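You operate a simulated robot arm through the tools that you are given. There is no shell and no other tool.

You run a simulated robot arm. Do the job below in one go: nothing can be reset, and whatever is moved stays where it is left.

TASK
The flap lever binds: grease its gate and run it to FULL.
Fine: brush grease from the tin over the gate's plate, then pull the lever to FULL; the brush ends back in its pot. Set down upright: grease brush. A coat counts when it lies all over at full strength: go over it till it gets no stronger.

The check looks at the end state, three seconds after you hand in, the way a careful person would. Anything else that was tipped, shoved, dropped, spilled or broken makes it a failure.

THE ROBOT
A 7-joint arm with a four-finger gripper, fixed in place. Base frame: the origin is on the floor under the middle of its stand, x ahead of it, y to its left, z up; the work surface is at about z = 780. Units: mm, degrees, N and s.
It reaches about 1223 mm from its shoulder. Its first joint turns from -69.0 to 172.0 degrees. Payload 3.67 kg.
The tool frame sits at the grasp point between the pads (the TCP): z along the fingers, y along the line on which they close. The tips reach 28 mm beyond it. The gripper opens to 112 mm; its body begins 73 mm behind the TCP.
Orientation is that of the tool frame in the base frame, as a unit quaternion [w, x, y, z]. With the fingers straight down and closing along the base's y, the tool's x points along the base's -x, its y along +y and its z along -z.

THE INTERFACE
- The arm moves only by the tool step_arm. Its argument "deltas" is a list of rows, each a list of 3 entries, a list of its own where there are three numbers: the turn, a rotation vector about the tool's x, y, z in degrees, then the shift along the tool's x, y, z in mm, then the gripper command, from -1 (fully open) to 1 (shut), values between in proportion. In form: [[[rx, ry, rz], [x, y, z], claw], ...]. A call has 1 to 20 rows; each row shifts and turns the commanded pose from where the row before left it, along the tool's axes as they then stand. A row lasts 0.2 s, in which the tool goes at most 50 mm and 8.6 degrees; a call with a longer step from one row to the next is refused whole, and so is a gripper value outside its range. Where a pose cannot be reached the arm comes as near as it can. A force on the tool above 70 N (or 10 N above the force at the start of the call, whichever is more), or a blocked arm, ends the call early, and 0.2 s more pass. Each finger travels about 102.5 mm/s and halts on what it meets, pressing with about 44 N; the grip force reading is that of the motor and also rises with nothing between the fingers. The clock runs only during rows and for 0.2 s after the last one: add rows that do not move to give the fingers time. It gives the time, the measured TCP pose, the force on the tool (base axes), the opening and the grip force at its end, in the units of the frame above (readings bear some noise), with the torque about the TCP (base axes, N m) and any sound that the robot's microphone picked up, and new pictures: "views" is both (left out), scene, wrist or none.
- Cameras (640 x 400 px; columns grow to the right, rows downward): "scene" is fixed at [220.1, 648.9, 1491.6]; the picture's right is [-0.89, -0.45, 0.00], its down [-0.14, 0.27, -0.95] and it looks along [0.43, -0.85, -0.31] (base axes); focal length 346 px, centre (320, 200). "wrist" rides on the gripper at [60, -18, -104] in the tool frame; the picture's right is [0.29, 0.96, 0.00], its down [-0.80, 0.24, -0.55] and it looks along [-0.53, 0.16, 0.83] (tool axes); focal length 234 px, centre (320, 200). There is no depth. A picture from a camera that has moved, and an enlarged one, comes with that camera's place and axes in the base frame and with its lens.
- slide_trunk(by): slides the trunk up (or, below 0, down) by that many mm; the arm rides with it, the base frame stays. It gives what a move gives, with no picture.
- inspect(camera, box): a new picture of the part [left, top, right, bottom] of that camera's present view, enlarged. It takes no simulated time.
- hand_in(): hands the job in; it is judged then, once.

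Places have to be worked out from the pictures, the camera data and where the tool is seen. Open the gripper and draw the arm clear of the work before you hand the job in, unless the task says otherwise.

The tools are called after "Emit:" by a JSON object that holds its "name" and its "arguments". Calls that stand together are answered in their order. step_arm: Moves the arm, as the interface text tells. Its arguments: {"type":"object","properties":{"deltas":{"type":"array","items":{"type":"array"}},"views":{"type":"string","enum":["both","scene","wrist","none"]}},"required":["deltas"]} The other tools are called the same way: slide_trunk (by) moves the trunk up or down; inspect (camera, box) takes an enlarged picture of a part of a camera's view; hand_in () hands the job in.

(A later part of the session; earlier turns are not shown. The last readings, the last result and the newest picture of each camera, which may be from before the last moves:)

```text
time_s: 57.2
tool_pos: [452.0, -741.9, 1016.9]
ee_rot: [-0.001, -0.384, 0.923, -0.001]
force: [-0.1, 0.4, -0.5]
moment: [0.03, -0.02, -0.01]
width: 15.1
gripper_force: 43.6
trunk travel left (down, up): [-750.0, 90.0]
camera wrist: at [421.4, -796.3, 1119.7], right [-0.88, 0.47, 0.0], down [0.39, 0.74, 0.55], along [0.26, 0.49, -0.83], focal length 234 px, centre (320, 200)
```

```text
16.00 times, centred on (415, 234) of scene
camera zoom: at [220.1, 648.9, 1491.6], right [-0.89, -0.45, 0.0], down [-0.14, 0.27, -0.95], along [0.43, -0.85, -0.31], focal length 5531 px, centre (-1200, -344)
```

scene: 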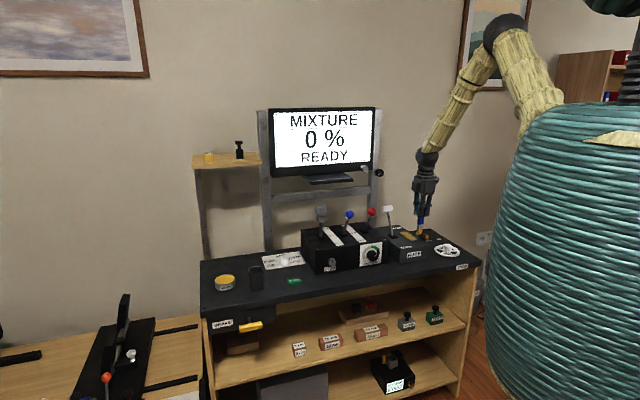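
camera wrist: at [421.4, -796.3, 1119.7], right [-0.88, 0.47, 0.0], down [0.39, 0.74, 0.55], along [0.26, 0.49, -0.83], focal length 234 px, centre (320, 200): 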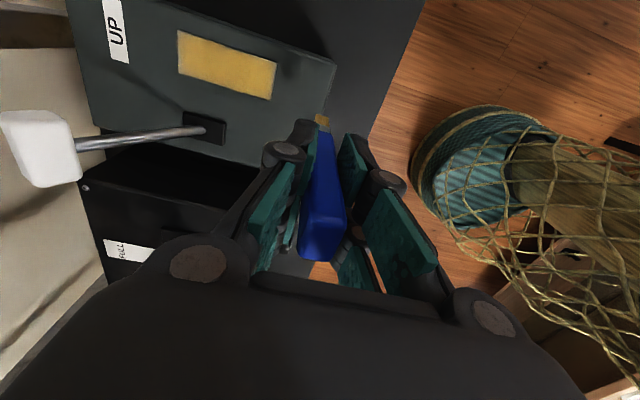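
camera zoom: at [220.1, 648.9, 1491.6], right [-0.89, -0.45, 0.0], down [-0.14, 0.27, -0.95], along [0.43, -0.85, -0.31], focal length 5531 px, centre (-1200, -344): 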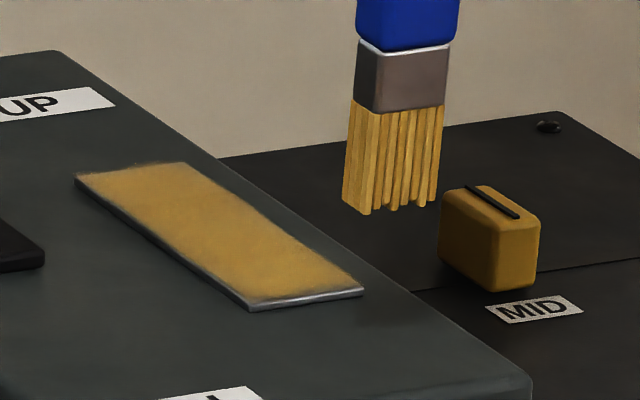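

The last pass changed almost nothing, so this load seems to have given what it can. To be sure of full strength at the ends I'll re-dip: lift, back off, and retrace the safe route along the front to the tin.

Emit:
{"name": "step_arm", "arguments": {"deltas": [[[0, 0, 0], [0, 20, -36], 1], [[0, 0, 0], [0, 20, -36], 1], [[0, 0, 0], [0, 20, -36], 1], [[0, 0, 0], [-47.26, 0, 0], 1], [[0, 0, 0], [-47.26, 0, 0], 1], [[0, 0, 0], [-47.26, 0, 0], 1], [[0, 0, 0], [-47.26, 0, 0], 1], [[0, 0, 0], [-47.26, 0, 0], 1], [[0, 0, 0], [-47.26, 0, 0], 1], [[0, 0, 0], [-47.26, 0, 0], 1], [[0, 0, 0], [-47.26, 0, 0], 1], [[0, 0, 0], [-47.26, 0, 0], 1], [[0, 0, 0], [-47.26, 0, 0], 1], [[0, 0, 0], [-47.26, 0, 0], 1], [[0, 0, 0], [-47.26, 0, 0], 1], [[0, 0, 0], [-47.26, 0, 0], 1], [[0, 0, 0], [-47.26, 0, 0], 1], [[0, 0, 0], [-47.26, 0, 0], 1], [[0, 0, 0], [-47.26, 0, 0], 1], [[0, 0, 0], [-47.26, 0, 0], 1]], "views": "none"}}

Emit:
{"name": "step_arm", "arguments": {"deltas": [[[0, 0, 0], [0, -39.3, 0], 1], [[0, 0, 0], [0, -39.3, 0], 1], [[0, 0, 0], [0, -39.3, 0], 1], [[0, 0, 0], [0, 0, 40], 1], [[0, 0, 0], [0, 0, 40], 1], [[0, 0, 0], [0, 0, 40], 1], [[0, 0, 0], [0, 0, 40], 1], [[0, 0, 0], [0, 0, 5], 1], [[0, 0, 0], [0, 0, 0], 1]], "views": "both"}}

Emit:
{"name": "inspect", "arguments": {"camera": "scene", "box": [195, 220, 265, 300]}}

Emit:
{"name": "inspect", "arguments": {"camera": "wrist", "box": [250, 50, 400, 170]}}

```text
time_s: 61.4
tool_pos: [978.9, -131.2, 1119.1]
ee_rot: [-0.001, -0.382, 0.924, -0.001]
force: [1.4, 0.2, 0.1]
moment: [-0.07, 0.0, 0.01]
width: 15.0
gripper_force: 44.5
trunk travel left (down, up): [-750.0, 90.0]
```

```text
time_s: 63.4
tool_pos: [1060.7, -215.1, 959.1]
ee_rot: [0.0, -0.383, 0.924, 0.0]
force: [0.3, -0.2, -0.8]
moment: [0.0, 0.0, -0.01]
width: 15.0
gripper_force: 44.1
trunk travel left (down, up): [-750.0, 90.0]
camera wrist: at [1030.7, -270.0, 1061.5], right [-0.88, 0.47, 0.0], down [0.39, 0.73, 0.55], along [0.26, 0.49, -0.83], focal length 234 px, centre (320, 200)
```

scene: 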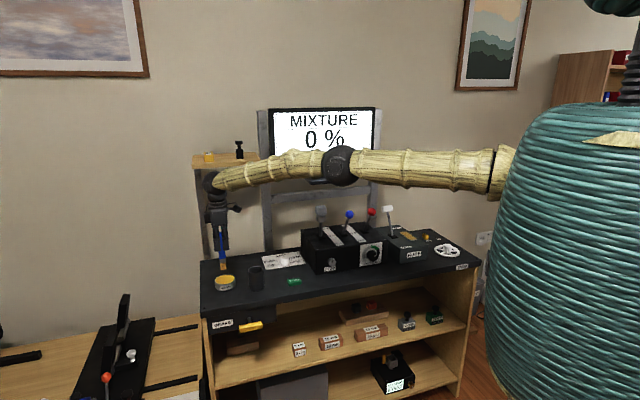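
wrist: 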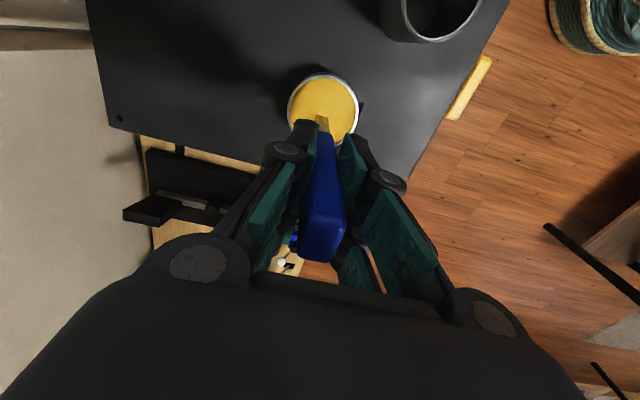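

```text
5.00 times, centred on (230, 260) of scene
camera zoom: at [220.1, 648.9, 1491.6], right [-0.89, -0.45, 0.0], down [-0.14, 0.27, -0.95], along [0.43, -0.85, -0.31], focal length 1728 px, centre (770, -100)
```

zoom: 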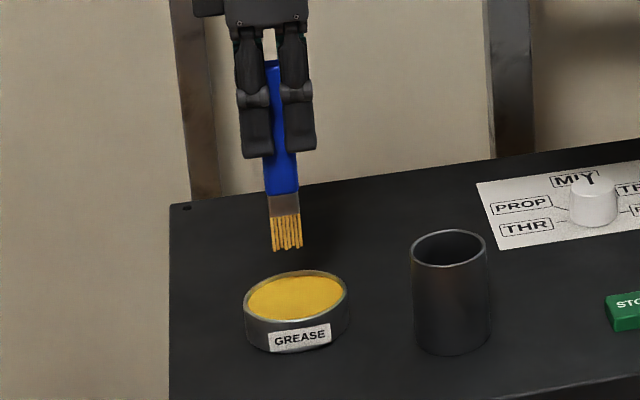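

```text
3.33 times, centred on (325, 110) of wrist
camera zoom: at [1030.7, -270.0, 1061.5], right [-0.88, 0.47, 0.0], down [0.39, 0.73, 0.55], along [0.26, 0.49, -0.83], focal length 781 px, centre (303, 500)
```

zoom: 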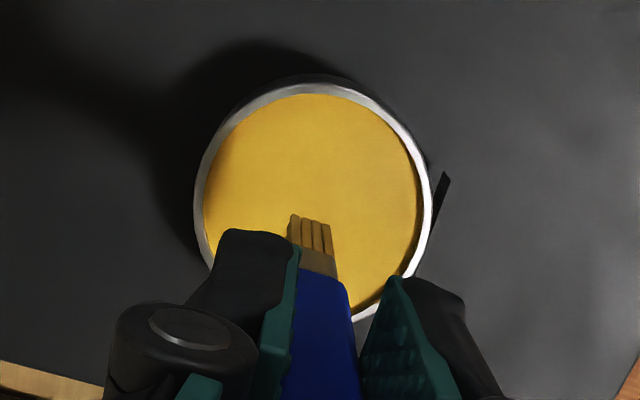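

The brush is centred over the tin again. I'll dip it with a slightly lighter press this time.

Emit:
{"name": "step_arm", "arguments": {"deltas": [[[0, 0, 0], [0, 0, 15], 1], [[0, 0, 0], [0, 0, 12], 1], [[0, 0, 0], [0, 0, 8], 1], [[0, 0, 0], [0, 0, 4], 1], [[0, 0, 0], [0, 0, 2], 1], [[0, 0, 0], [0, 0, 0], 1], [[0, 0, 0], [0, 0, 0], 1], [[0, 0, 0], [0, 0, 0], 1]], "views": "none"}}

Emit:
{"name": "inspect", "arguments": {"camera": "scene", "box": [395, 218, 435, 250]}}

Emit:
{"name": "inspect", "arguments": {"camera": "scene", "box": [195, 220, 265, 300]}}

```text
time_s: 65.2
tool_pos: [1059.8, -215.4, 916.0]
ee_rot: [0.0, -0.382, 0.924, 0.0]
force: [0.1, 0.2, 0.7]
moment: [0.06, -0.02, -0.01]
width: 15.0
gripper_force: 44.1
trunk travel left (down, up): [-750.0, 90.0]
```

```text
12.50 times, centred on (415, 234) of scene
camera zoom: at [220.1, 648.9, 1491.6], right [-0.89, -0.45, 0.0], down [-0.14, 0.27, -0.95], along [0.43, -0.85, -0.31], focal length 4321 px, centre (-868, -225)
```

zoom: 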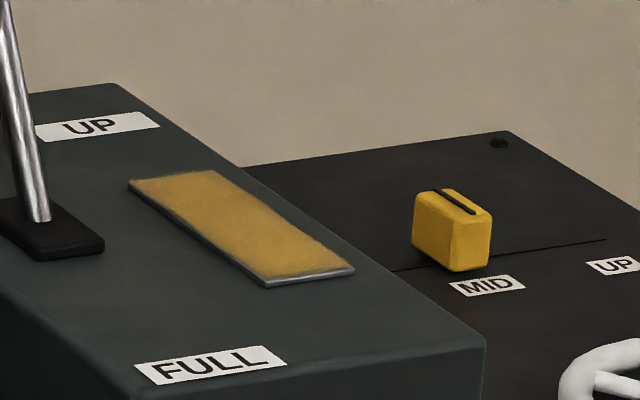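

```text
5.00 times, centred on (230, 260) of scene
camera zoom: at [220.1, 648.9, 1491.6], right [-0.89, -0.45, 0.0], down [-0.14, 0.27, -0.95], along [0.43, -0.85, -0.31], focal length 1728 px, centre (770, -100)
```

zoom: 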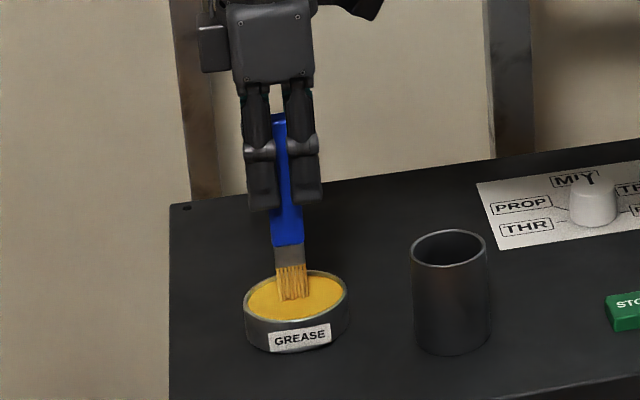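

Barely touching at this height; I'll press 3 mm further and swirl very slightly to load the bristles.

Emit:
{"name": "step_arm", "arguments": {"deltas": [[[0, 0, 0], [0, 0, 2], 1], [[0, 0, 0], [0, 0, 1], 1], [[0, 0, 0], [3, 0, 0], 1], [[0, 0, 0], [-6, 0, 0], 1], [[0, 0, 0], [3, 0, 0], 1], [[0, 0, 0], [0, 0, 0], 1]], "views": "scene"}}

Emit:
{"name": "inspect", "arguments": {"camera": "scene", "box": [195, 220, 265, 300]}}

```text
time_s: 66.6
tool_pos: [1056.5, -214.1, 916.0]
ee_rot: [0.0, -0.383, 0.924, 0.0]
force: [3.9, 0.3, 16.6]
moment: [0.04, -0.51, -0.02]
width: 15.0
gripper_force: 44.4
out of reach, approached as far as the arm can: row 4
trunk travel left (down, up): [-750.0, 90.0]
```

scene: 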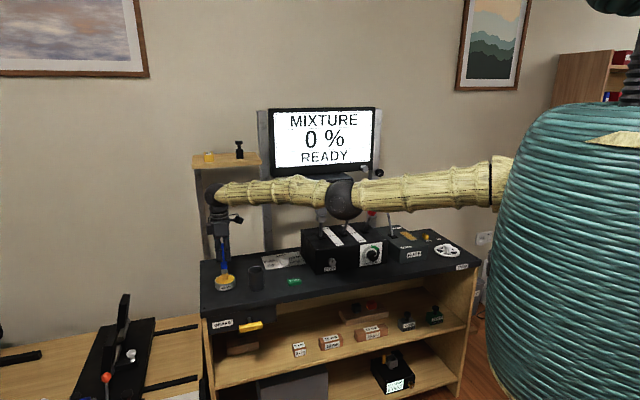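

```text
5.00 times, centred on (230, 260) of scene
camera zoom: at [220.1, 648.9, 1491.6], right [-0.89, -0.45, 0.0], down [-0.14, 0.27, -0.95], along [0.43, -0.85, -0.31], focal length 1728 px, centre (770, -100)
```

zoom: 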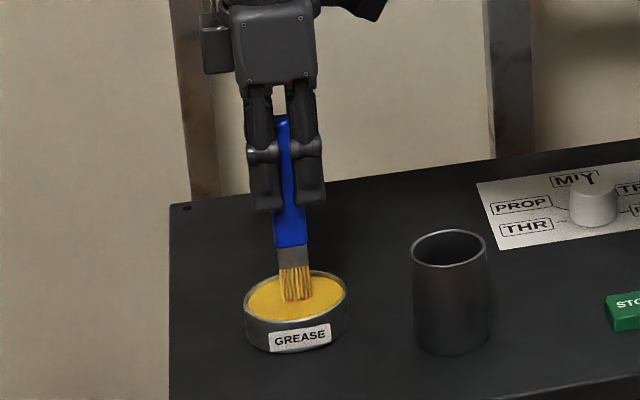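

Contact at 16 N, and the tin hasn't moved (the arm is near its reach limit here, so I won't go further out). I'll lift straight out and head back to the flaps along the same route.

Emit:
{"name": "step_arm", "arguments": {"deltas": [[[0, 0, 0], [0, 0, -5], 1], [[0, 0, 0], [0, 0, -15], 1], [[0, 0, 0], [0, 0, -25], 1], [[0, 0, 0], [0, 0, -35], 1], [[0, 0, 0], [0, 0, -40], 1], [[0, 0, 0], [0, 0, -30], 1], [[0, 0, 0], [0, 0, 0], 1]], "views": "both"}}

Emit:
{"name": "inspect", "arguments": {"camera": "wrist", "box": [220, 40, 440, 270]}}

Emit:
{"name": "inspect", "arguments": {"camera": "scene", "box": [195, 200, 275, 300]}}

```text
time_s: 68.2
tool_pos: [1070.9, -214.4, 1063.8]
ee_rot: [-0.001, -0.383, 0.924, 0.001]
force: [0.8, 0.0, 0.2]
moment: [-0.03, 0.02, -0.03]
width: 15.0
gripper_force: 43.6
out of reach, approached as far as the arm can: row 1, 3, 4, 6
trunk travel left (down, up): [-750.0, 90.0]
camera wrist: at [1041.3, -268.7, 1166.5], right [-0.88, 0.47, 0.0], down [0.4, 0.73, 0.55], along [0.26, 0.49, -0.83], focal length 234 px, centre (320, 200)
```

scene: 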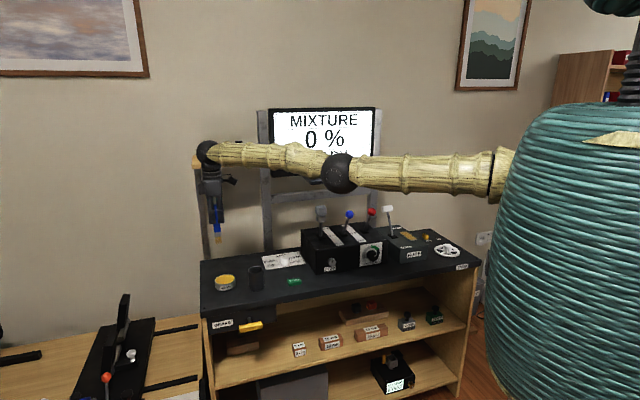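
wrist: 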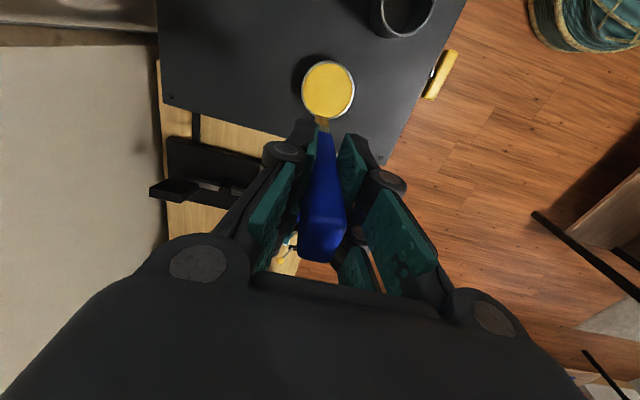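

```text
1.74 times, centred on (330, 155) of wrist
camera zoom: at [1041.3, -268.7, 1166.5], right [-0.88, 0.47, 0.0], down [0.4, 0.73, 0.55], along [0.26, 0.49, -0.83], focal length 407 px, centre (303, 278)
```

zoom: 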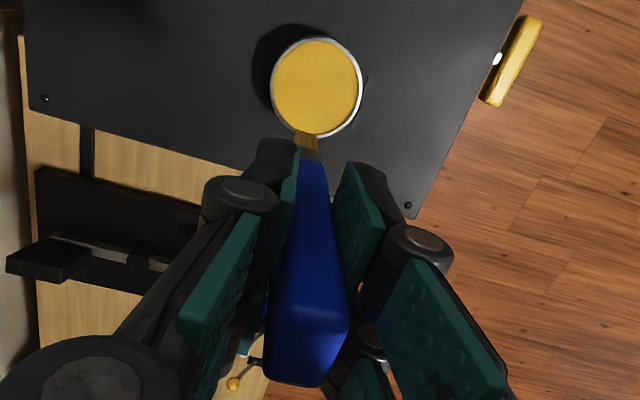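

```text
4.00 times, centred on (235, 250) of scene
camera zoom: at [220.1, 648.9, 1491.6], right [-0.89, -0.45, 0.0], down [-0.14, 0.27, -0.95], along [0.43, -0.85, -0.31], focal length 1383 px, centre (660, 0)
```

zoom: 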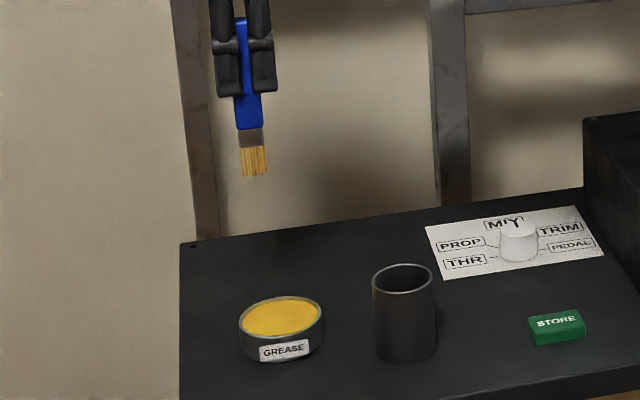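

The brush is reloaded and the tin and pot are unmoved. The tool is at (1071,-214), so I'll travel back toward the flaps standoff with adjusted distances and re-read the position there.

Emit:
{"name": "step_arm", "arguments": {"deltas": [[[0, 0, 0], [30, 27, -15], 1], [[0, 0, 0], [30, 27, -15], 1], [[0, 0, 0], [30, 27, -15], 1], [[0, 0, 0], [30, 27, -15], 1], [[0, 0, 0], [46.7, 0, 0], 1], [[0, 0, 0], [46.7, 0, 0], 1], [[0, 0, 0], [46.7, 0, 0], 1], [[0, 0, 0], [46.7, 0, 0], 1], [[0, 0, 0], [46.7, 0, 0], 1], [[0, 0, 0], [46.7, 0, 0], 1], [[0, 0, 0], [46.7, 0, 0], 1], [[0, 0, 0], [46.7, 0, 0], 1], [[0, 0, 0], [46.7, 0, 0], 1], [[0, 0, 0], [46.7, 0, 0], 1], [[0, 0, 0], [46.7, 0, 0], 1], [[0, 0, 0], [46.7, 0, 0], 1], [[0, 0, 0], [46.7, 0, 0], 1], [[0, 0, 0], [46.7, 0, 0], 1], [[0, 0, 0], [46.7, 0, 0], 1], [[0, 0, 0], [0, 0, 0], 1]], "views": "none"}}

Emit:
{"name": "step_arm", "arguments": {"deltas": [[[0, 0, 0], [0, 0, 0], 1]], "views": "both"}}

```text
time_s: 71.6
tool_pos: [962.8, -663.2, 1144.3]
ee_rot: [0.0, -0.388, 0.922, 0.003]
force: [-10.9, 34.5, 7.5]
moment: [-5.22, -1.46, -0.14]
width: 15.2
gripper_force: 43.8
out of reach, approached as far as the arm can: row 1, 2, 3, 4, 5, 6, 7, 8, 9, 10, 11, 12, 13, 14, 15, 16, 17
trunk travel left (down, up): [-750.0, 90.0]
stopped in row 17: the force on the tool passed its limit at 110 N (the readings are from after the stop); the commanded pose is now the measured one
```

```text
time_s: 72.0
tool_pos: [961.3, -662.5, 1144.3]
ee_rot: [-0.001, -0.387, 0.922, 0.002]
force: [-8.9, 34.6, 10.9]
moment: [-4.33, -1.52, -0.24]
width: 14.9
gripper_force: 43.7
trunk travel left (down, up): [-750.0, 90.0]
camera wrist: at [932.2, -717.9, 1247.3], right [-0.88, 0.47, 0.0], down [0.39, 0.74, 0.55], along [0.26, 0.49, -0.83], focal length 234 px, centre (320, 200)
```

scene: 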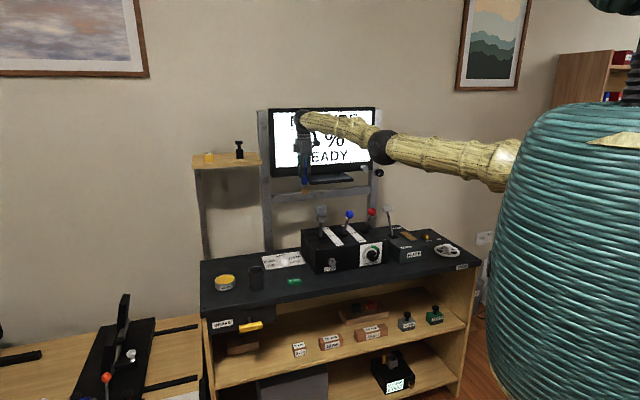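
wrist: 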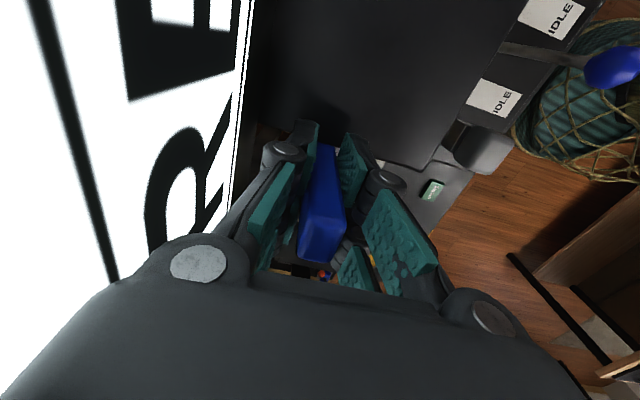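

The arm stayed stretched out on its reach limit instead of pulling back, and the hand is now pressing on something near the monitor (about 35 N). Before moving, I'll look closely at what's touching.

Emit:
{"name": "inspect", "arguments": {"camera": "scene", "box": [250, 95, 400, 215]}}

Emit:
{"name": "inspect", "arguments": {"camera": "wrist", "box": [160, 60, 440, 300]}}

Emit:
{"name": "inspect", "arguments": {"camera": "scene", "box": [190, 180, 480, 300]}}

```text
3.33 times, centred on (325, 155) of scene
camera zoom: at [220.1, 648.9, 1491.6], right [-0.89, -0.45, 0.0], down [-0.14, 0.27, -0.95], along [0.43, -0.85, -0.31], focal length 1152 px, centre (303, 350)
```

zoom: 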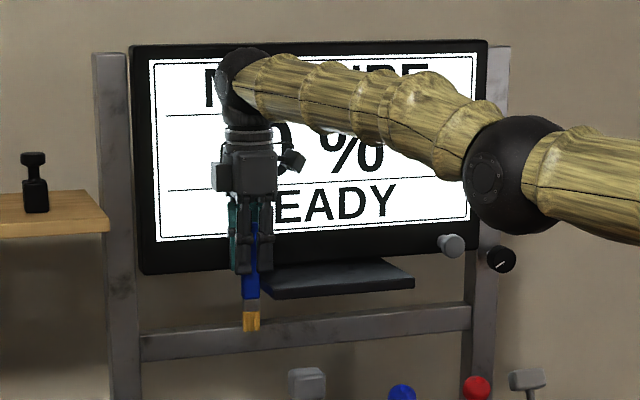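

```text
1.67 times, centred on (300, 180) of wrist
camera zoom: at [932.2, -717.9, 1247.3], right [-0.88, 0.47, 0.0], down [0.39, 0.74, 0.55], along [0.26, 0.49, -0.83], focal length 390 px, centre (353, 233)
```

zoom: 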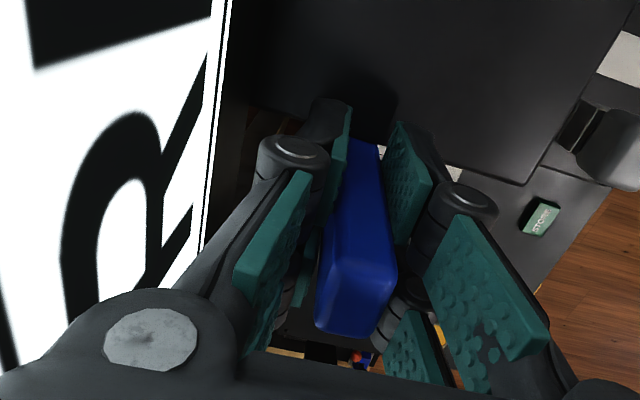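

```text
2.21 times, centred on (335, 240) of scene
camera zoom: at [220.1, 648.9, 1491.6], right [-0.89, -0.45, 0.0], down [-0.14, 0.27, -0.95], along [0.43, -0.85, -0.31], focal length 763 px, centre (287, 112)
```

zoom: 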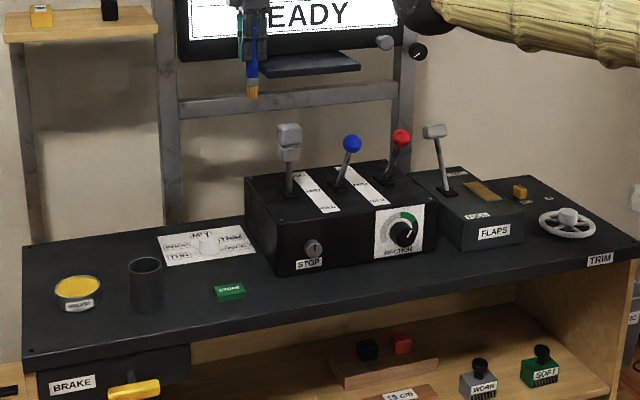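

Nothing has visibly moved: the monitor, tray and levers are where they were. The brush tip seems pressed against the left edge of the monitor's tray, and the brush has tilted a bit in the grip. I'll back off gently toward the robot and slightly left to release the force.

Emit:
{"name": "step_arm", "arguments": {"deltas": [[[0, 0, 0], [-3, 5, 0], 1], [[0, 0, 0], [-3, 5, 0], 1], [[0, 0, 0], [0, 5, 0], 1], [[0, 0, 0], [0, 0, 0], 1]], "views": "both"}}

Emit:
{"name": "inspect", "arguments": {"camera": "scene", "box": [250, 95, 400, 215]}}

```text
time_s: 73.0
tool_pos: [965.3, -658.1, 1141.5]
ee_rot: [-0.003, -0.386, 0.923, 0.004]
force: [-22.9, 5.6, 1.4]
moment: [-0.91, -3.26, -1.13]
width: 14.8
gripper_force: 44.1
out of reach, approached as far as the arm can: row 1, 2, 3
trunk travel left (down, up): [-750.0, 90.0]
camera wrist: at [935.5, -714.3, 1244.0], right [-0.88, 0.47, 0.01], down [0.39, 0.73, 0.56], along [0.25, 0.5, -0.83], focal length 234 px, centre (320, 200)
```

scene: 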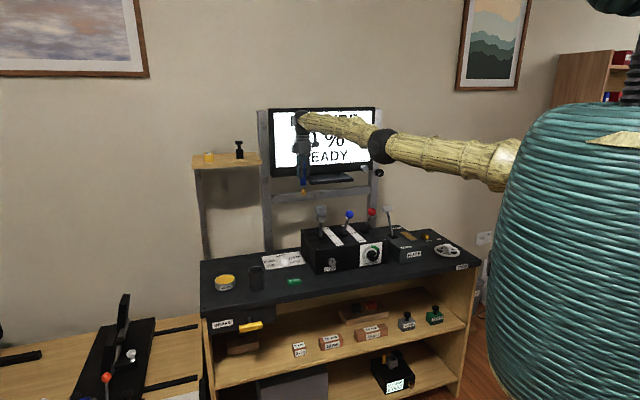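
wrist: 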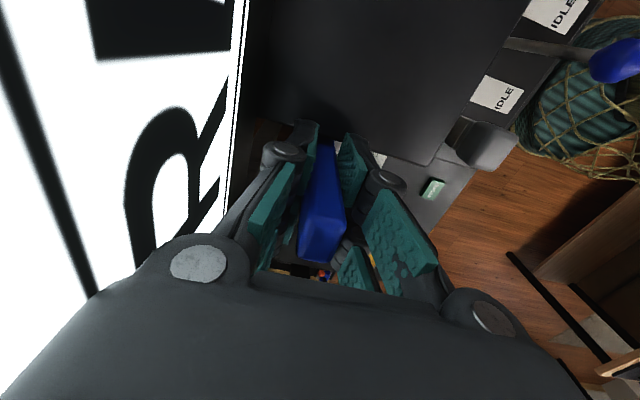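

```text
3.33 times, centred on (325, 155) of scene
camera zoom: at [220.1, 648.9, 1491.6], right [-0.89, -0.45, 0.0], down [-0.14, 0.27, -0.95], along [0.43, -0.85, -0.31], focal length 1152 px, centre (303, 350)
```

zoom: 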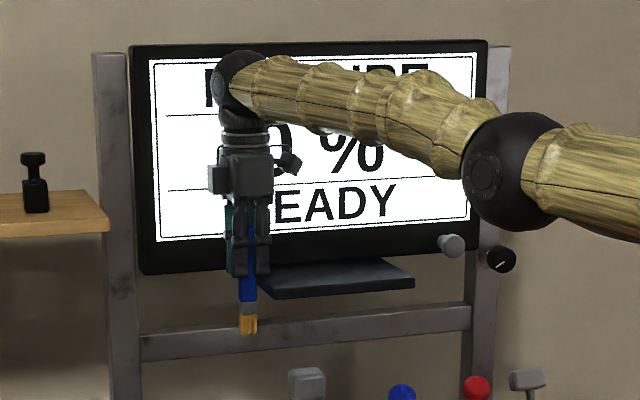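

Rows that pull inward are refused, so the arm has locked straight (elbow singularity) and only moves along its reach circle. I'll follow that circle back to the left, clear of the tray and monitor, then work on unbending the elbow.

Emit:
{"name": "step_arm", "arguments": {"deltas": [[[0, 0, 0], [-12, 3, 0], 1], [[0, 0, 0], [-12, 3, 0], 1], [[0, 0, 0], [-12, 3, 0], 1], [[0, 0, 0], [-12, 3, 0], 1], [[0, 0, 0], [0, 0, 0], 1]], "views": "both"}}

Emit:
{"name": "inspect", "arguments": {"camera": "scene", "box": [230, 80, 560, 220]}}

Emit:
{"name": "inspect", "arguments": {"camera": "wrist", "box": [160, 40, 440, 280]}}

```text
time_s: 74.2
tool_pos: [988.0, -616.5, 1137.4]
ee_rot: [-0.002, -0.386, 0.922, 0.005]
force: [-0.3, -0.2, -0.8]
moment: [0.05, 0.03, -0.03]
width: 15.0
gripper_force: 44.5
out of reach, approached as far as the arm can: row 4
trunk travel left (down, up): [-750.0, 90.0]
camera wrist: at [959.3, -672.3, 1241.1], right [-0.88, 0.47, 0.01], down [0.39, 0.73, 0.56], along [0.25, 0.5, -0.83], focal length 234 px, centre (320, 200)
```

scene: 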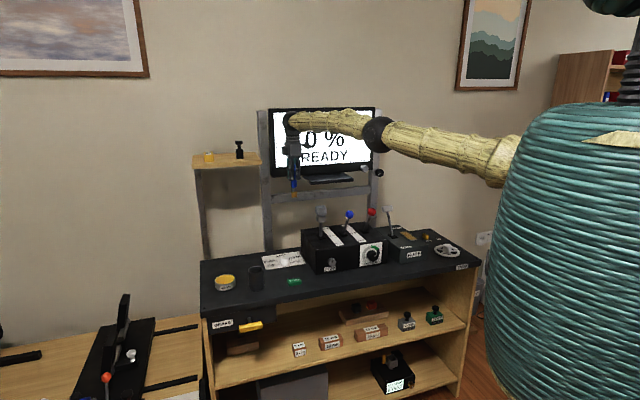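
wrist: 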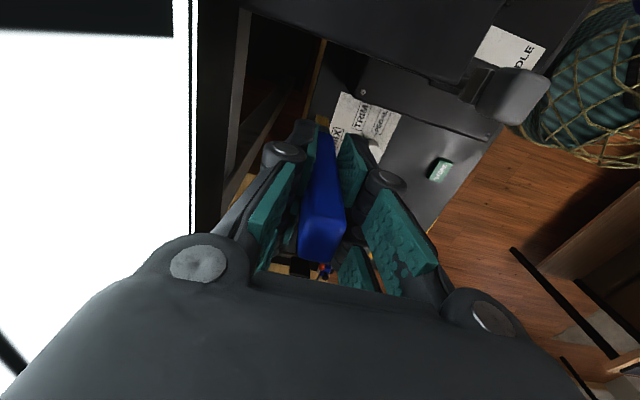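

```text
1.94 times, centred on (395, 150) of scene
camera zoom: at [220.1, 648.9, 1491.6], right [-0.89, -0.45, 0.0], down [-0.14, 0.27, -0.95], along [0.43, -0.85, -0.31], focal length 670 px, centre (174, 297)
```

zoom: 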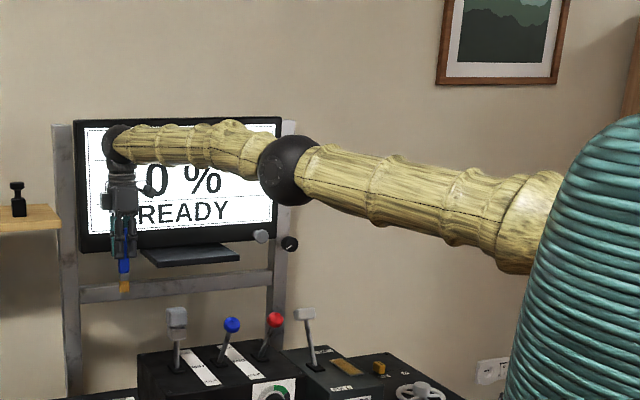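

```text
1.67 times, centred on (300, 160) of wrist
camera zoom: at [959.3, -672.3, 1241.1], right [-0.88, 0.47, 0.01], down [0.39, 0.73, 0.56], along [0.25, 0.5, -0.83], focal length 390 px, centre (353, 267)
```

zoom: 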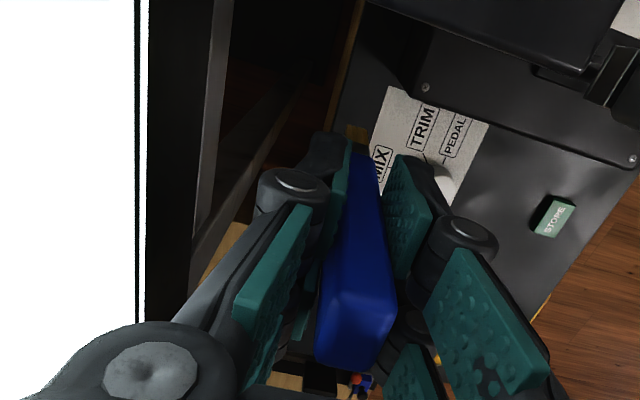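

Free now, with zero force, and the brush still sits straight in the grip. I'll test small inward moves combined with a little downward motion to bend the elbow the right way.

Emit:
{"name": "step_arm", "arguments": {"deltas": [[[0, 0, 0], [-2, 4, 1], 1], [[0, 0, 0], [-2, 6, 2], 1], [[0, 0, 0], [-2, 8, 2], 1], [[0, 0, 0], [0, 0, 0], 1]], "views": "none"}}

```text
time_s: 75.2
tool_pos: [980.2, -599.3, 1133.2]
ee_rot: [-0.002, -0.386, 0.922, 0.004]
force: [0.9, -0.1, -0.9]
moment: [0.0, 0.01, 0.0]
width: 14.8
gripper_force: 43.6
trunk travel left (down, up): [-750.0, 90.0]
```

The arm pulls inward normally again. I'll continue toward the robot while drifting left and up, staying clear of the grey lever, in moderate steps.

Emit:
{"name": "step_arm", "arguments": {"deltas": [[[0, 0, 0], [-6, 12, -4], 1], [[0, 0, 0], [-6, 14, -5], 1], [[0, 0, 0], [-6, 16, -6], 1], [[0, 0, 0], [-6, 20, -6], 1], [[0, 0, 0], [-6, 25, -5], 1], [[0, 0, 0], [0, 25, 0], 1], [[0, 0, 0], [0, 0, 0], 1]], "views": "both"}}

```text
time_s: 76.8
tool_pos: [920.7, -500.3, 1161.6]
ee_rot: [-0.002, -0.386, 0.922, 0.003]
force: [0.2, -0.3, -0.8]
moment: [0.02, 0.03, -0.02]
width: 15.3
gripper_force: 44.2
trunk travel left (down, up): [-750.0, 90.0]
camera wrist: at [891.8, -555.4, 1263.8], right [-0.88, 0.47, 0.01], down [0.39, 0.73, 0.56], along [0.25, 0.49, -0.83], focal length 234 px, centre (320, 200)
```

scene: 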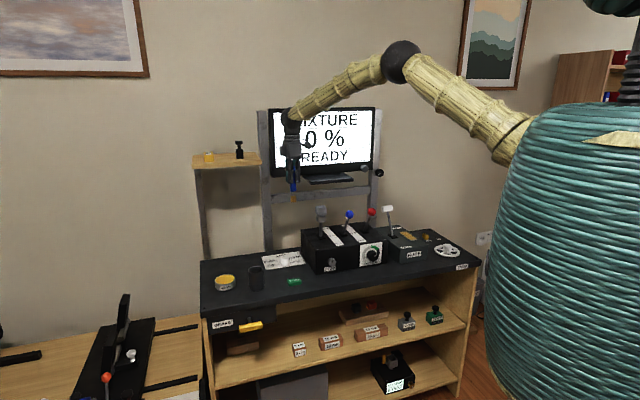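
wrist: 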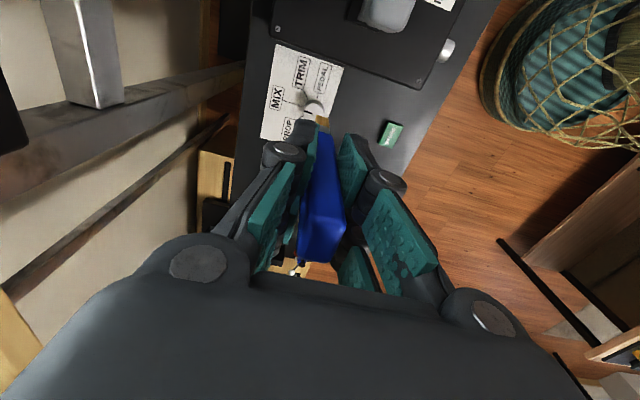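

The elbow is bent again and all is clear. I'll pull back to the console front line, then travel right to the flaps standoff.

Emit:
{"name": "step_arm", "arguments": {"deltas": [[[0, 0, 0], [0, 41, 0], 1], [[0, 0, 0], [0, 41, 0], 1], [[0, 0, 0], [0, 41, 0], 1], [[0, 0, 0], [0, 41, 0], 1], [[0, 0, 0], [0, 41, 0], 1], [[0, 0, 0], [46.8, 0, 3.5], 1], [[0, 0, 0], [46.8, 0, 3.5], 1], [[0, 0, 0], [46.8, 0, 3.5], 1], [[0, 0, 0], [46.8, 0, 3.5], 1], [[0, 0, 0], [46.8, 0, 3.5], 1], [[0, 0, 0], [46.8, 0, 3.5], 1], [[0, 0, 0], [46.8, 0, 3.5], 1], [[0, 0, 0], [46.8, 0, 3.5], 1], [[0, 0, 0], [46.8, 0, 3.5], 1], [[0, 0, 0], [46.8, 0, 3.5], 1], [[0, 0, 0], [46.8, 0, 3.5], 1], [[0, 0, 0], [0, 0, 0], 1]], "views": "both"}}

Emit:
{"name": "inspect", "arguments": {"camera": "scene", "box": [180, 90, 410, 230]}}

Emit:
{"name": "inspect", "arguments": {"camera": "scene", "box": [390, 130, 480, 260]}}

Emit:
{"name": "inspect", "arguments": {"camera": "wrist", "box": [80, 0, 440, 280]}}

```text
time_s: 80.4
tool_pos: [413.1, -719.6, 1121.3]
ee_rot: [-0.001, -0.386, 0.923, 0.005]
force: [0.4, 0.0, -0.1]
moment: [0.0, 0.06, 0.03]
width: 15.1
gripper_force: 44.1
trunk travel left (down, up): [-750.0, 90.0]
camera wrist: at [384.2, -774.2, 1224.9], right [-0.88, 0.47, 0.01], down [0.39, 0.73, 0.56], along [0.25, 0.49, -0.83], focal length 234 px, centre (320, 200)
```

scene: 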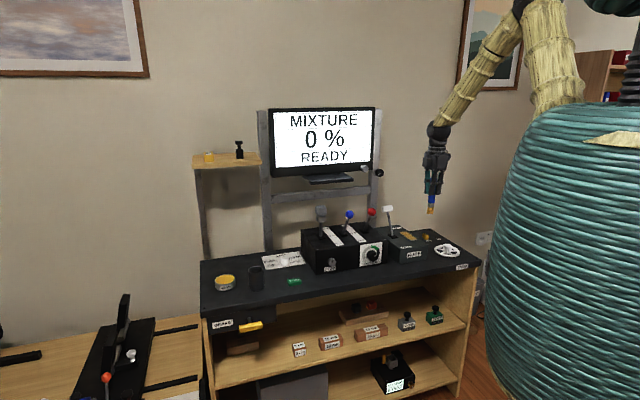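
wrist: 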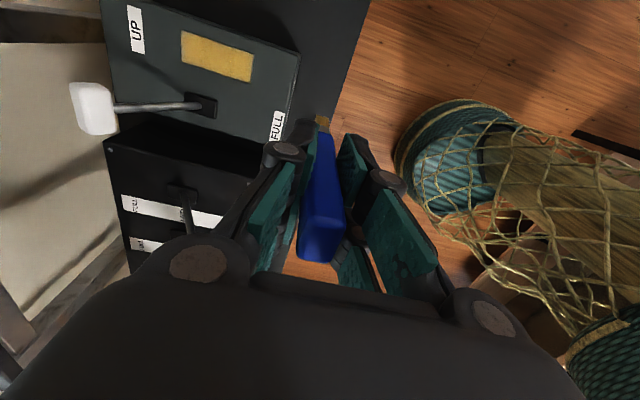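

```text
2.78 times, centred on (295, 160) of scene
camera zoom: at [220.1, 648.9, 1491.6], right [-0.89, -0.45, 0.0], down [-0.14, 0.27, -0.95], along [0.43, -0.85, -0.31], focal length 962 px, centre (390, 311)
```

zoom: 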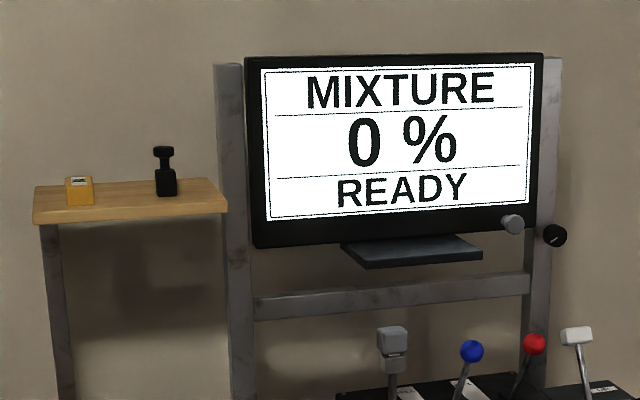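

```text
3.08 times, centred on (435, 195) of scene
camera zoom: at [220.1, 648.9, 1491.6], right [-0.89, -0.45, 0.0], down [-0.14, 0.27, -0.95], along [0.43, -0.85, -0.31], focal length 1064 px, centre (-34, 215)
```

zoom: 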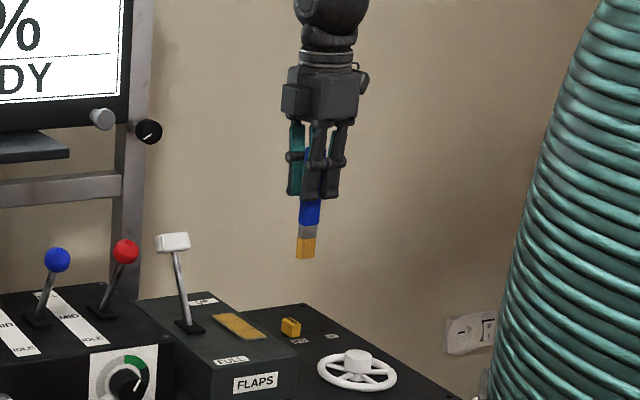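

```text
1.43 times, centred on (260, 140) of wrist
camera zoom: at [384.2, -774.2, 1224.9], right [-0.88, 0.47, 0.01], down [0.39, 0.73, 0.56], along [0.25, 0.49, -0.83], focal length 334 px, centre (406, 286)
```

zoom: 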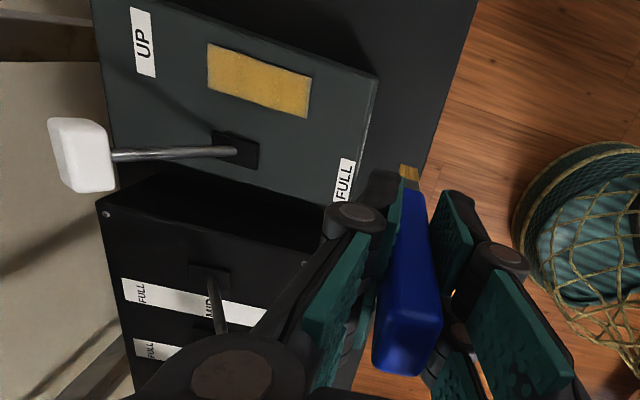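

Everything else is where it was (monitor, shelf items, levers), the brush is loaded and held straight. I'll move over the FULL end of the plate and lower to just above contact.

Emit:
{"name": "step_arm", "arguments": {"deltas": [[[0, 0, 0], [0, -35, 0], 1], [[0, 0, 0], [0, -35, 0], 1], [[0, 0, 0], [0, -34, 0], 1], [[0, 0, 0], [0, 0, 40], 1], [[0, 0, 0], [0, 0, 40], 1], [[0, 0, 0], [0, 0, 40], 1], [[0, 0, 0], [0, 0, 25], 1], [[0, 0, 0], [0, 0, 6], 1], [[0, 0, 0], [0, 0, 3], 1], [[0, 0, 0], [0, 0, 2], 1], [[0, 0, 0], [0, 0, 0], 1]], "views": "both"}}

Emit:
{"name": "inspect", "arguments": {"camera": "scene", "box": [380, 200, 450, 260]}}

```text
time_s: 82.8
tool_pos: [485.4, -792.0, 966.6]
ee_rot: [-0.002, -0.386, 0.922, 0.004]
force: [0.8, 0.0, 0.1]
moment: [0.0, -0.02, -0.03]
width: 14.9
gripper_force: 44.0
trunk travel left (down, up): [-750.0, 90.0]
camera wrist: at [456.1, -848.2, 1071.6], right [-0.88, 0.47, 0.01], down [0.39, 0.73, 0.56], along [0.25, 0.49, -0.83], focal length 234 px, centre (320, 200)
```

scene: 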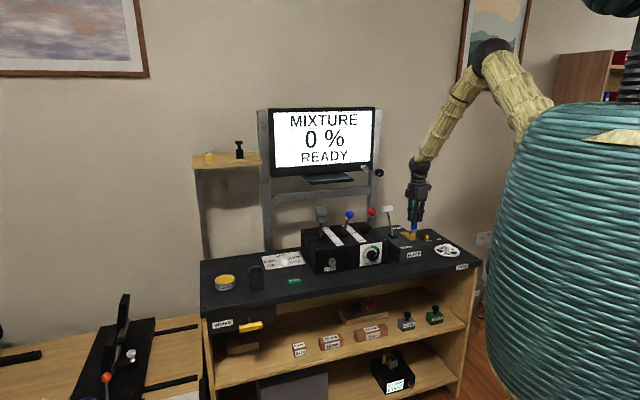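
wrist: 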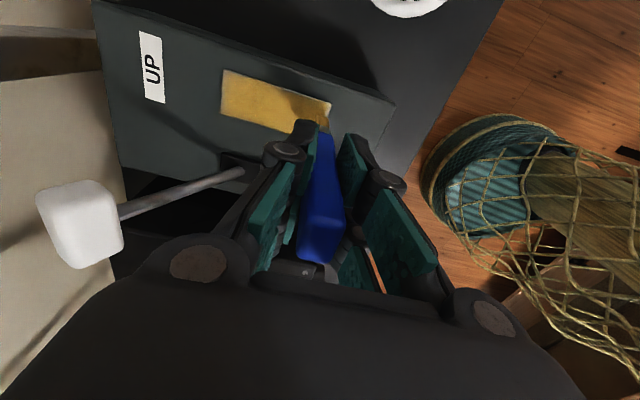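

```text
6.67 times, centred on (415, 230) of scene
camera zoom: at [220.1, 648.9, 1491.6], right [-0.89, -0.45, 0.0], down [-0.14, 0.27, -0.95], along [0.43, -0.85, -0.31], focal length 2305 px, centre (-313, 0)
```

zoom: 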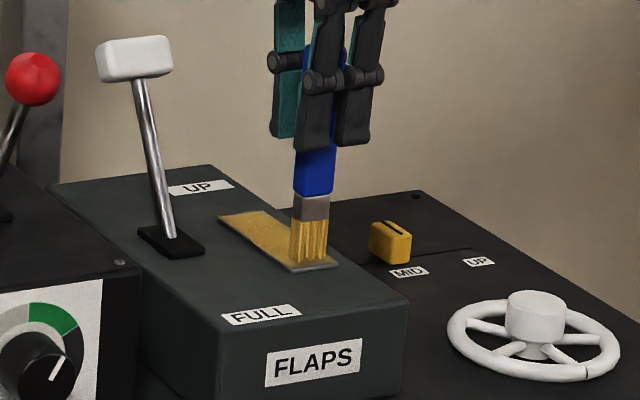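

Emit:
{"name": "step_arm", "arguments": {"deltas": [[[0, 0, 0], [0, 0, 1.5], 1], [[0, 0, 0], [0, 0, 1.5], 1], [[0, 0, 0], [0, 0, 0], 1]], "views": "none"}}

```text
time_s: 83.6
tool_pos: [485.9, -793.7, 964.6]
ee_rot: [-0.001, -0.386, 0.923, 0.005]
force: [0.0, 0.6, 3.7]
moment: [0.1, 0.09, -0.01]
width: 14.9
gripper_force: 44.5
trunk travel left (down, up): [-750.0, 90.0]
```

Contact again at about 4 N. With the fresh load I'll redo the FULL edge, the right edge and the UP edge.

Emit:
{"name": "step_arm", "arguments": {"deltas": [[[0, 0, 0], [-5, 0, 1], 1], [[0, 0, 0], [-4, 2, 0], 1], [[0, 0, 0], [0, 3, 0], 1], [[0, 0, 0], [6.5, 0, 0], 1], [[0, 0, 0], [6.5, 0, 0], 1], [[0, 0, 0], [6.5, 0, 0], 1], [[0, 0, 0], [6.5, 0, 0], 1], [[0, 0, 0], [0, -11.5, 0], 1], [[0, 0, 0], [0, -11.5, 0], 1], [[0, 0, 0], [0, -11.5, 0], 1], [[0, 0, 0], [0, -11.5, 0], 1], [[0, 0, 0], [0, -11.5, 0], 1], [[0, 0, 0], [0, -11.5, 0], 1], [[0, 0, 0], [0, -11.5, 0], 1], [[0, 0, 0], [0, -11.5, 0], 1], [[0, 0, 0], [-6.5, 0, 0], 1], [[0, 0, 0], [-6.5, 0, 0], 1], [[0, 0, 0], [-6.5, 0, 0], 1], [[0, 0, 0], [-6.5, 0, 0], 1], [[0, 0, 0], [0, 0, 0], 1]], "views": "both"}}

Emit:
{"name": "inspect", "arguments": {"camera": "scene", "box": [380, 200, 450, 260]}}

Emit:
{"name": "inspect", "arguments": {"camera": "wrist", "box": [160, 20, 460, 260]}}

```text
time_s: 87.8
tool_pos: [553.6, -847.0, 963.5]
ee_rot: [-0.001, -0.385, 0.923, 0.004]
force: [-2.9, -1.8, 10.8]
moment: [-0.26, 0.3, -0.01]
width: 15.1
gripper_force: 44.4
trunk travel left (down, up): [-750.0, 90.0]
camera wrist: at [524.2, -902.1, 1066.5], right [-0.88, 0.47, 0.01], down [0.39, 0.73, 0.56], along [0.25, 0.49, -0.83], focal length 234 px, centre (320, 200)
```

scene: 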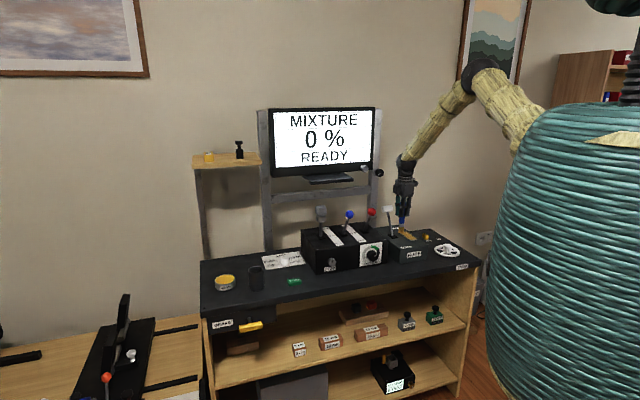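
wrist: 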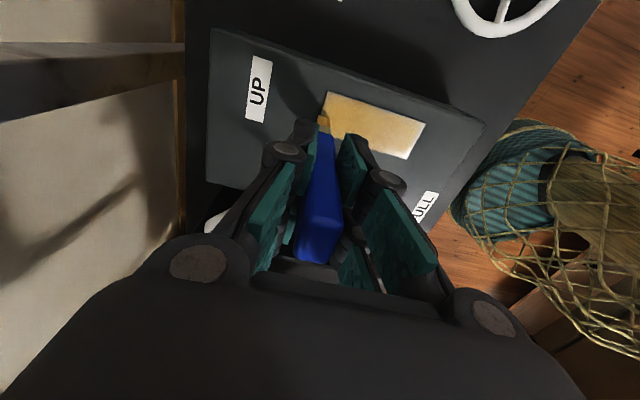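

```text
6.67 times, centred on (415, 230) of scene
camera zoom: at [220.1, 648.9, 1491.6], right [-0.89, -0.45, 0.0], down [-0.14, 0.27, -0.95], along [0.43, -0.85, -0.31], focal length 2305 px, centre (-313, 0)
```

zoom: 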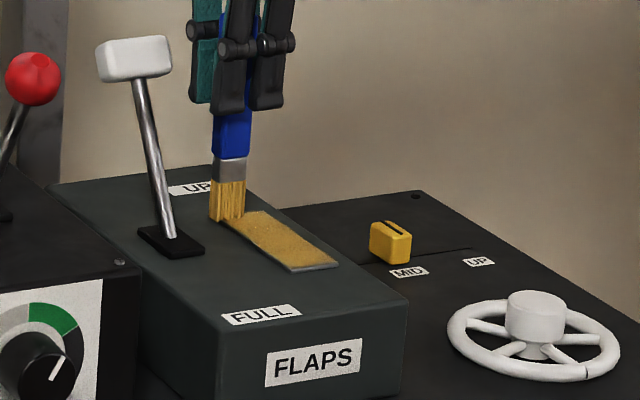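

```text
1.67 times, centred on (310, 140) of wrist
camera zoom: at [524.2, -902.1, 1066.5], right [-0.88, 0.47, 0.01], down [0.39, 0.73, 0.56], along [0.25, 0.49, -0.83], focal length 390 px, centre (337, 300)
```

zoom: 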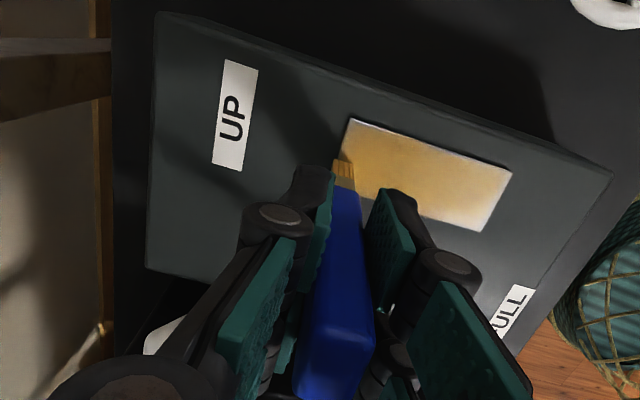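

Emit:
{"name": "step_arm", "arguments": {"deltas": [[[0, 0, 0], [0, 11.5, 0], 1], [[0, 0, 0], [0, 11.5, 0], 1], [[0, 0, 0], [0, 11.5, 0], 1], [[0, 0, 0], [0, 11.5, 0], 1], [[0, 0, 0], [0, 11.5, 0], 1], [[0, 0, 0], [0, 11.5, 0], 1], [[0, 0, 0], [0, 11.5, 0], 1], [[0, 0, 0], [0, 11.5, 0], 1], [[0, 0, 0], [6.5, 0, 0], 1], [[0, 0, 0], [6.5, 0, 0], 1], [[0, 0, 0], [6.5, 0, 0], 1], [[0, 0, 0], [6.5, 0, 0], 1], [[0, 0, 0], [-6.5, 2, 0], 1], [[0, 0, 0], [-6.5, 0, 0], 1], [[0, 0, 0], [-6.5, 0, 0], 1], [[0, 0, 0], [-6.5, 0, 0], 1], [[0, 0, 0], [0, 0, -25], 1], [[0, 0, 0], [0, 25, -25], 1], [[0, 0, 0], [0, 28, 0], 1], [[0, 0, 0], [0, 0, 0], 1]], "views": "both"}}

Emit:
{"name": "inspect", "arguments": {"camera": "wrist", "box": [170, 20, 282, 105]}}

Emit:
{"name": "inspect", "arguments": {"camera": "scene", "box": [400, 222, 430, 246]}}

```text
time_s: 92.0
tool_pos: [450.1, -746.1, 1010.3]
ee_rot: [-0.002, -0.387, 0.922, 0.004]
force: [1.2, -0.3, 0.9]
moment: [0.01, 0.02, 0.02]
width: 15.0
gripper_force: 43.6
trunk travel left (down, up): [-750.0, 90.0]
camera wrist: at [420.6, -801.7, 1114.1], right [-0.88, 0.47, 0.01], down [0.39, 0.73, 0.56], along [0.25, 0.5, -0.83], focal length 234 px, centre (320, 200)
```

scene: 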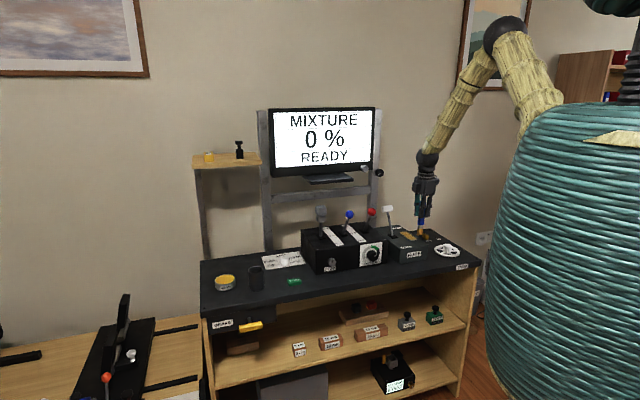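
wrist: 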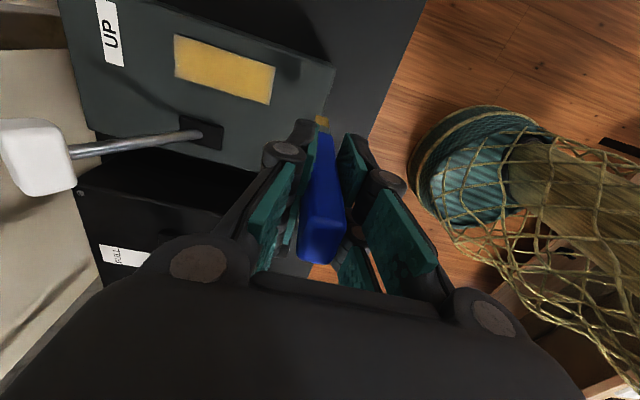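

```text
4.71 times, centred on (226, 62) of wrist
camera zoom: at [420.6, -801.7, 1114.1], right [-0.88, 0.47, 0.01], down [0.39, 0.73, 0.56], along [0.25, 0.5, -0.83], focal length 1102 px, centre (762, 847)
```

zoom: 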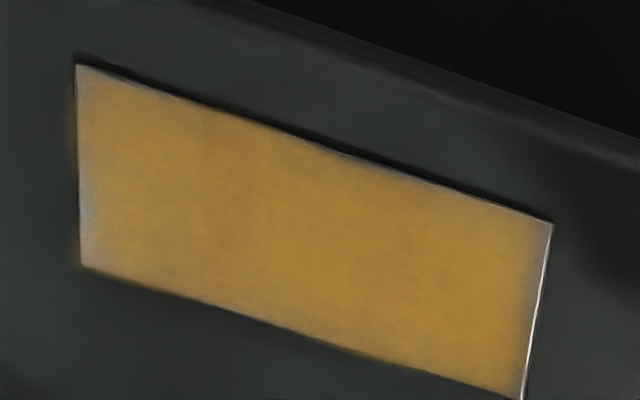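

```text
16.00 times, centred on (415, 234) of scene
camera zoom: at [220.1, 648.9, 1491.6], right [-0.89, -0.45, 0.0], down [-0.14, 0.27, -0.95], along [0.43, -0.85, -0.31], focal length 5531 px, centre (-1200, -344)
```

zoom: 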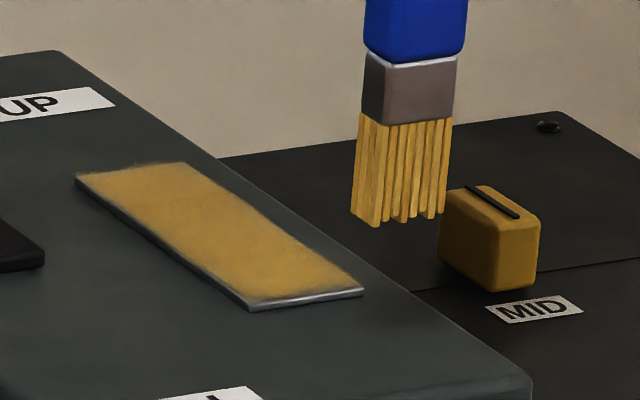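

The coat looks the same as before this second load, i.e. it has stopped getting stronger. I'll zoom right in on both ends to confirm the borders.

Emit:
{"name": "inspect", "arguments": {"camera": "wrist", "box": [168, 28, 218, 90]}}

Emit:
{"name": "inspect", "arguments": {"camera": "wrist", "box": [228, 50, 284, 110]}}

```text
6.45 times, centred on (193, 59) of wrist
camera zoom: at [420.6, -801.7, 1114.1], right [-0.88, 0.47, 0.01], down [0.39, 0.73, 0.56], along [0.25, 0.5, -0.83], focal length 1511 px, centre (1139, 1110)
```

zoom: 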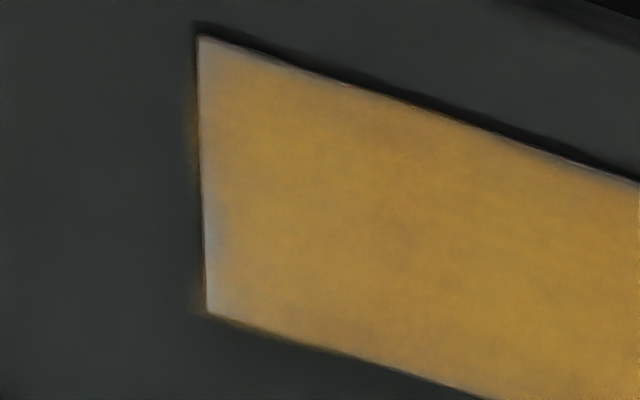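

```text
6.67 times, centred on (256, 80) of wrist
camera zoom: at [420.6, -801.7, 1114.1], right [-0.88, 0.47, 0.01], down [0.39, 0.73, 0.56], along [0.25, 0.5, -0.83], focal length 1561 px, centre (747, 1000)
```

zoom: 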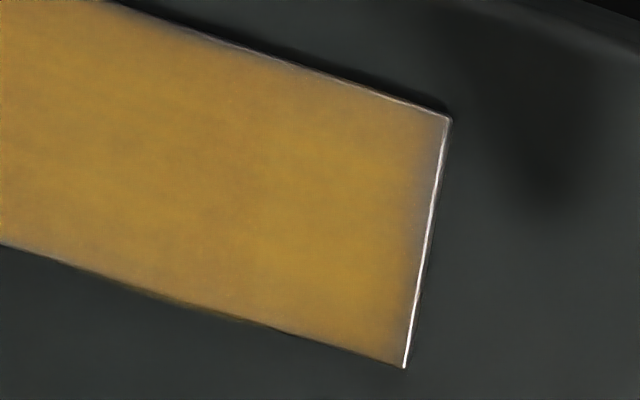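

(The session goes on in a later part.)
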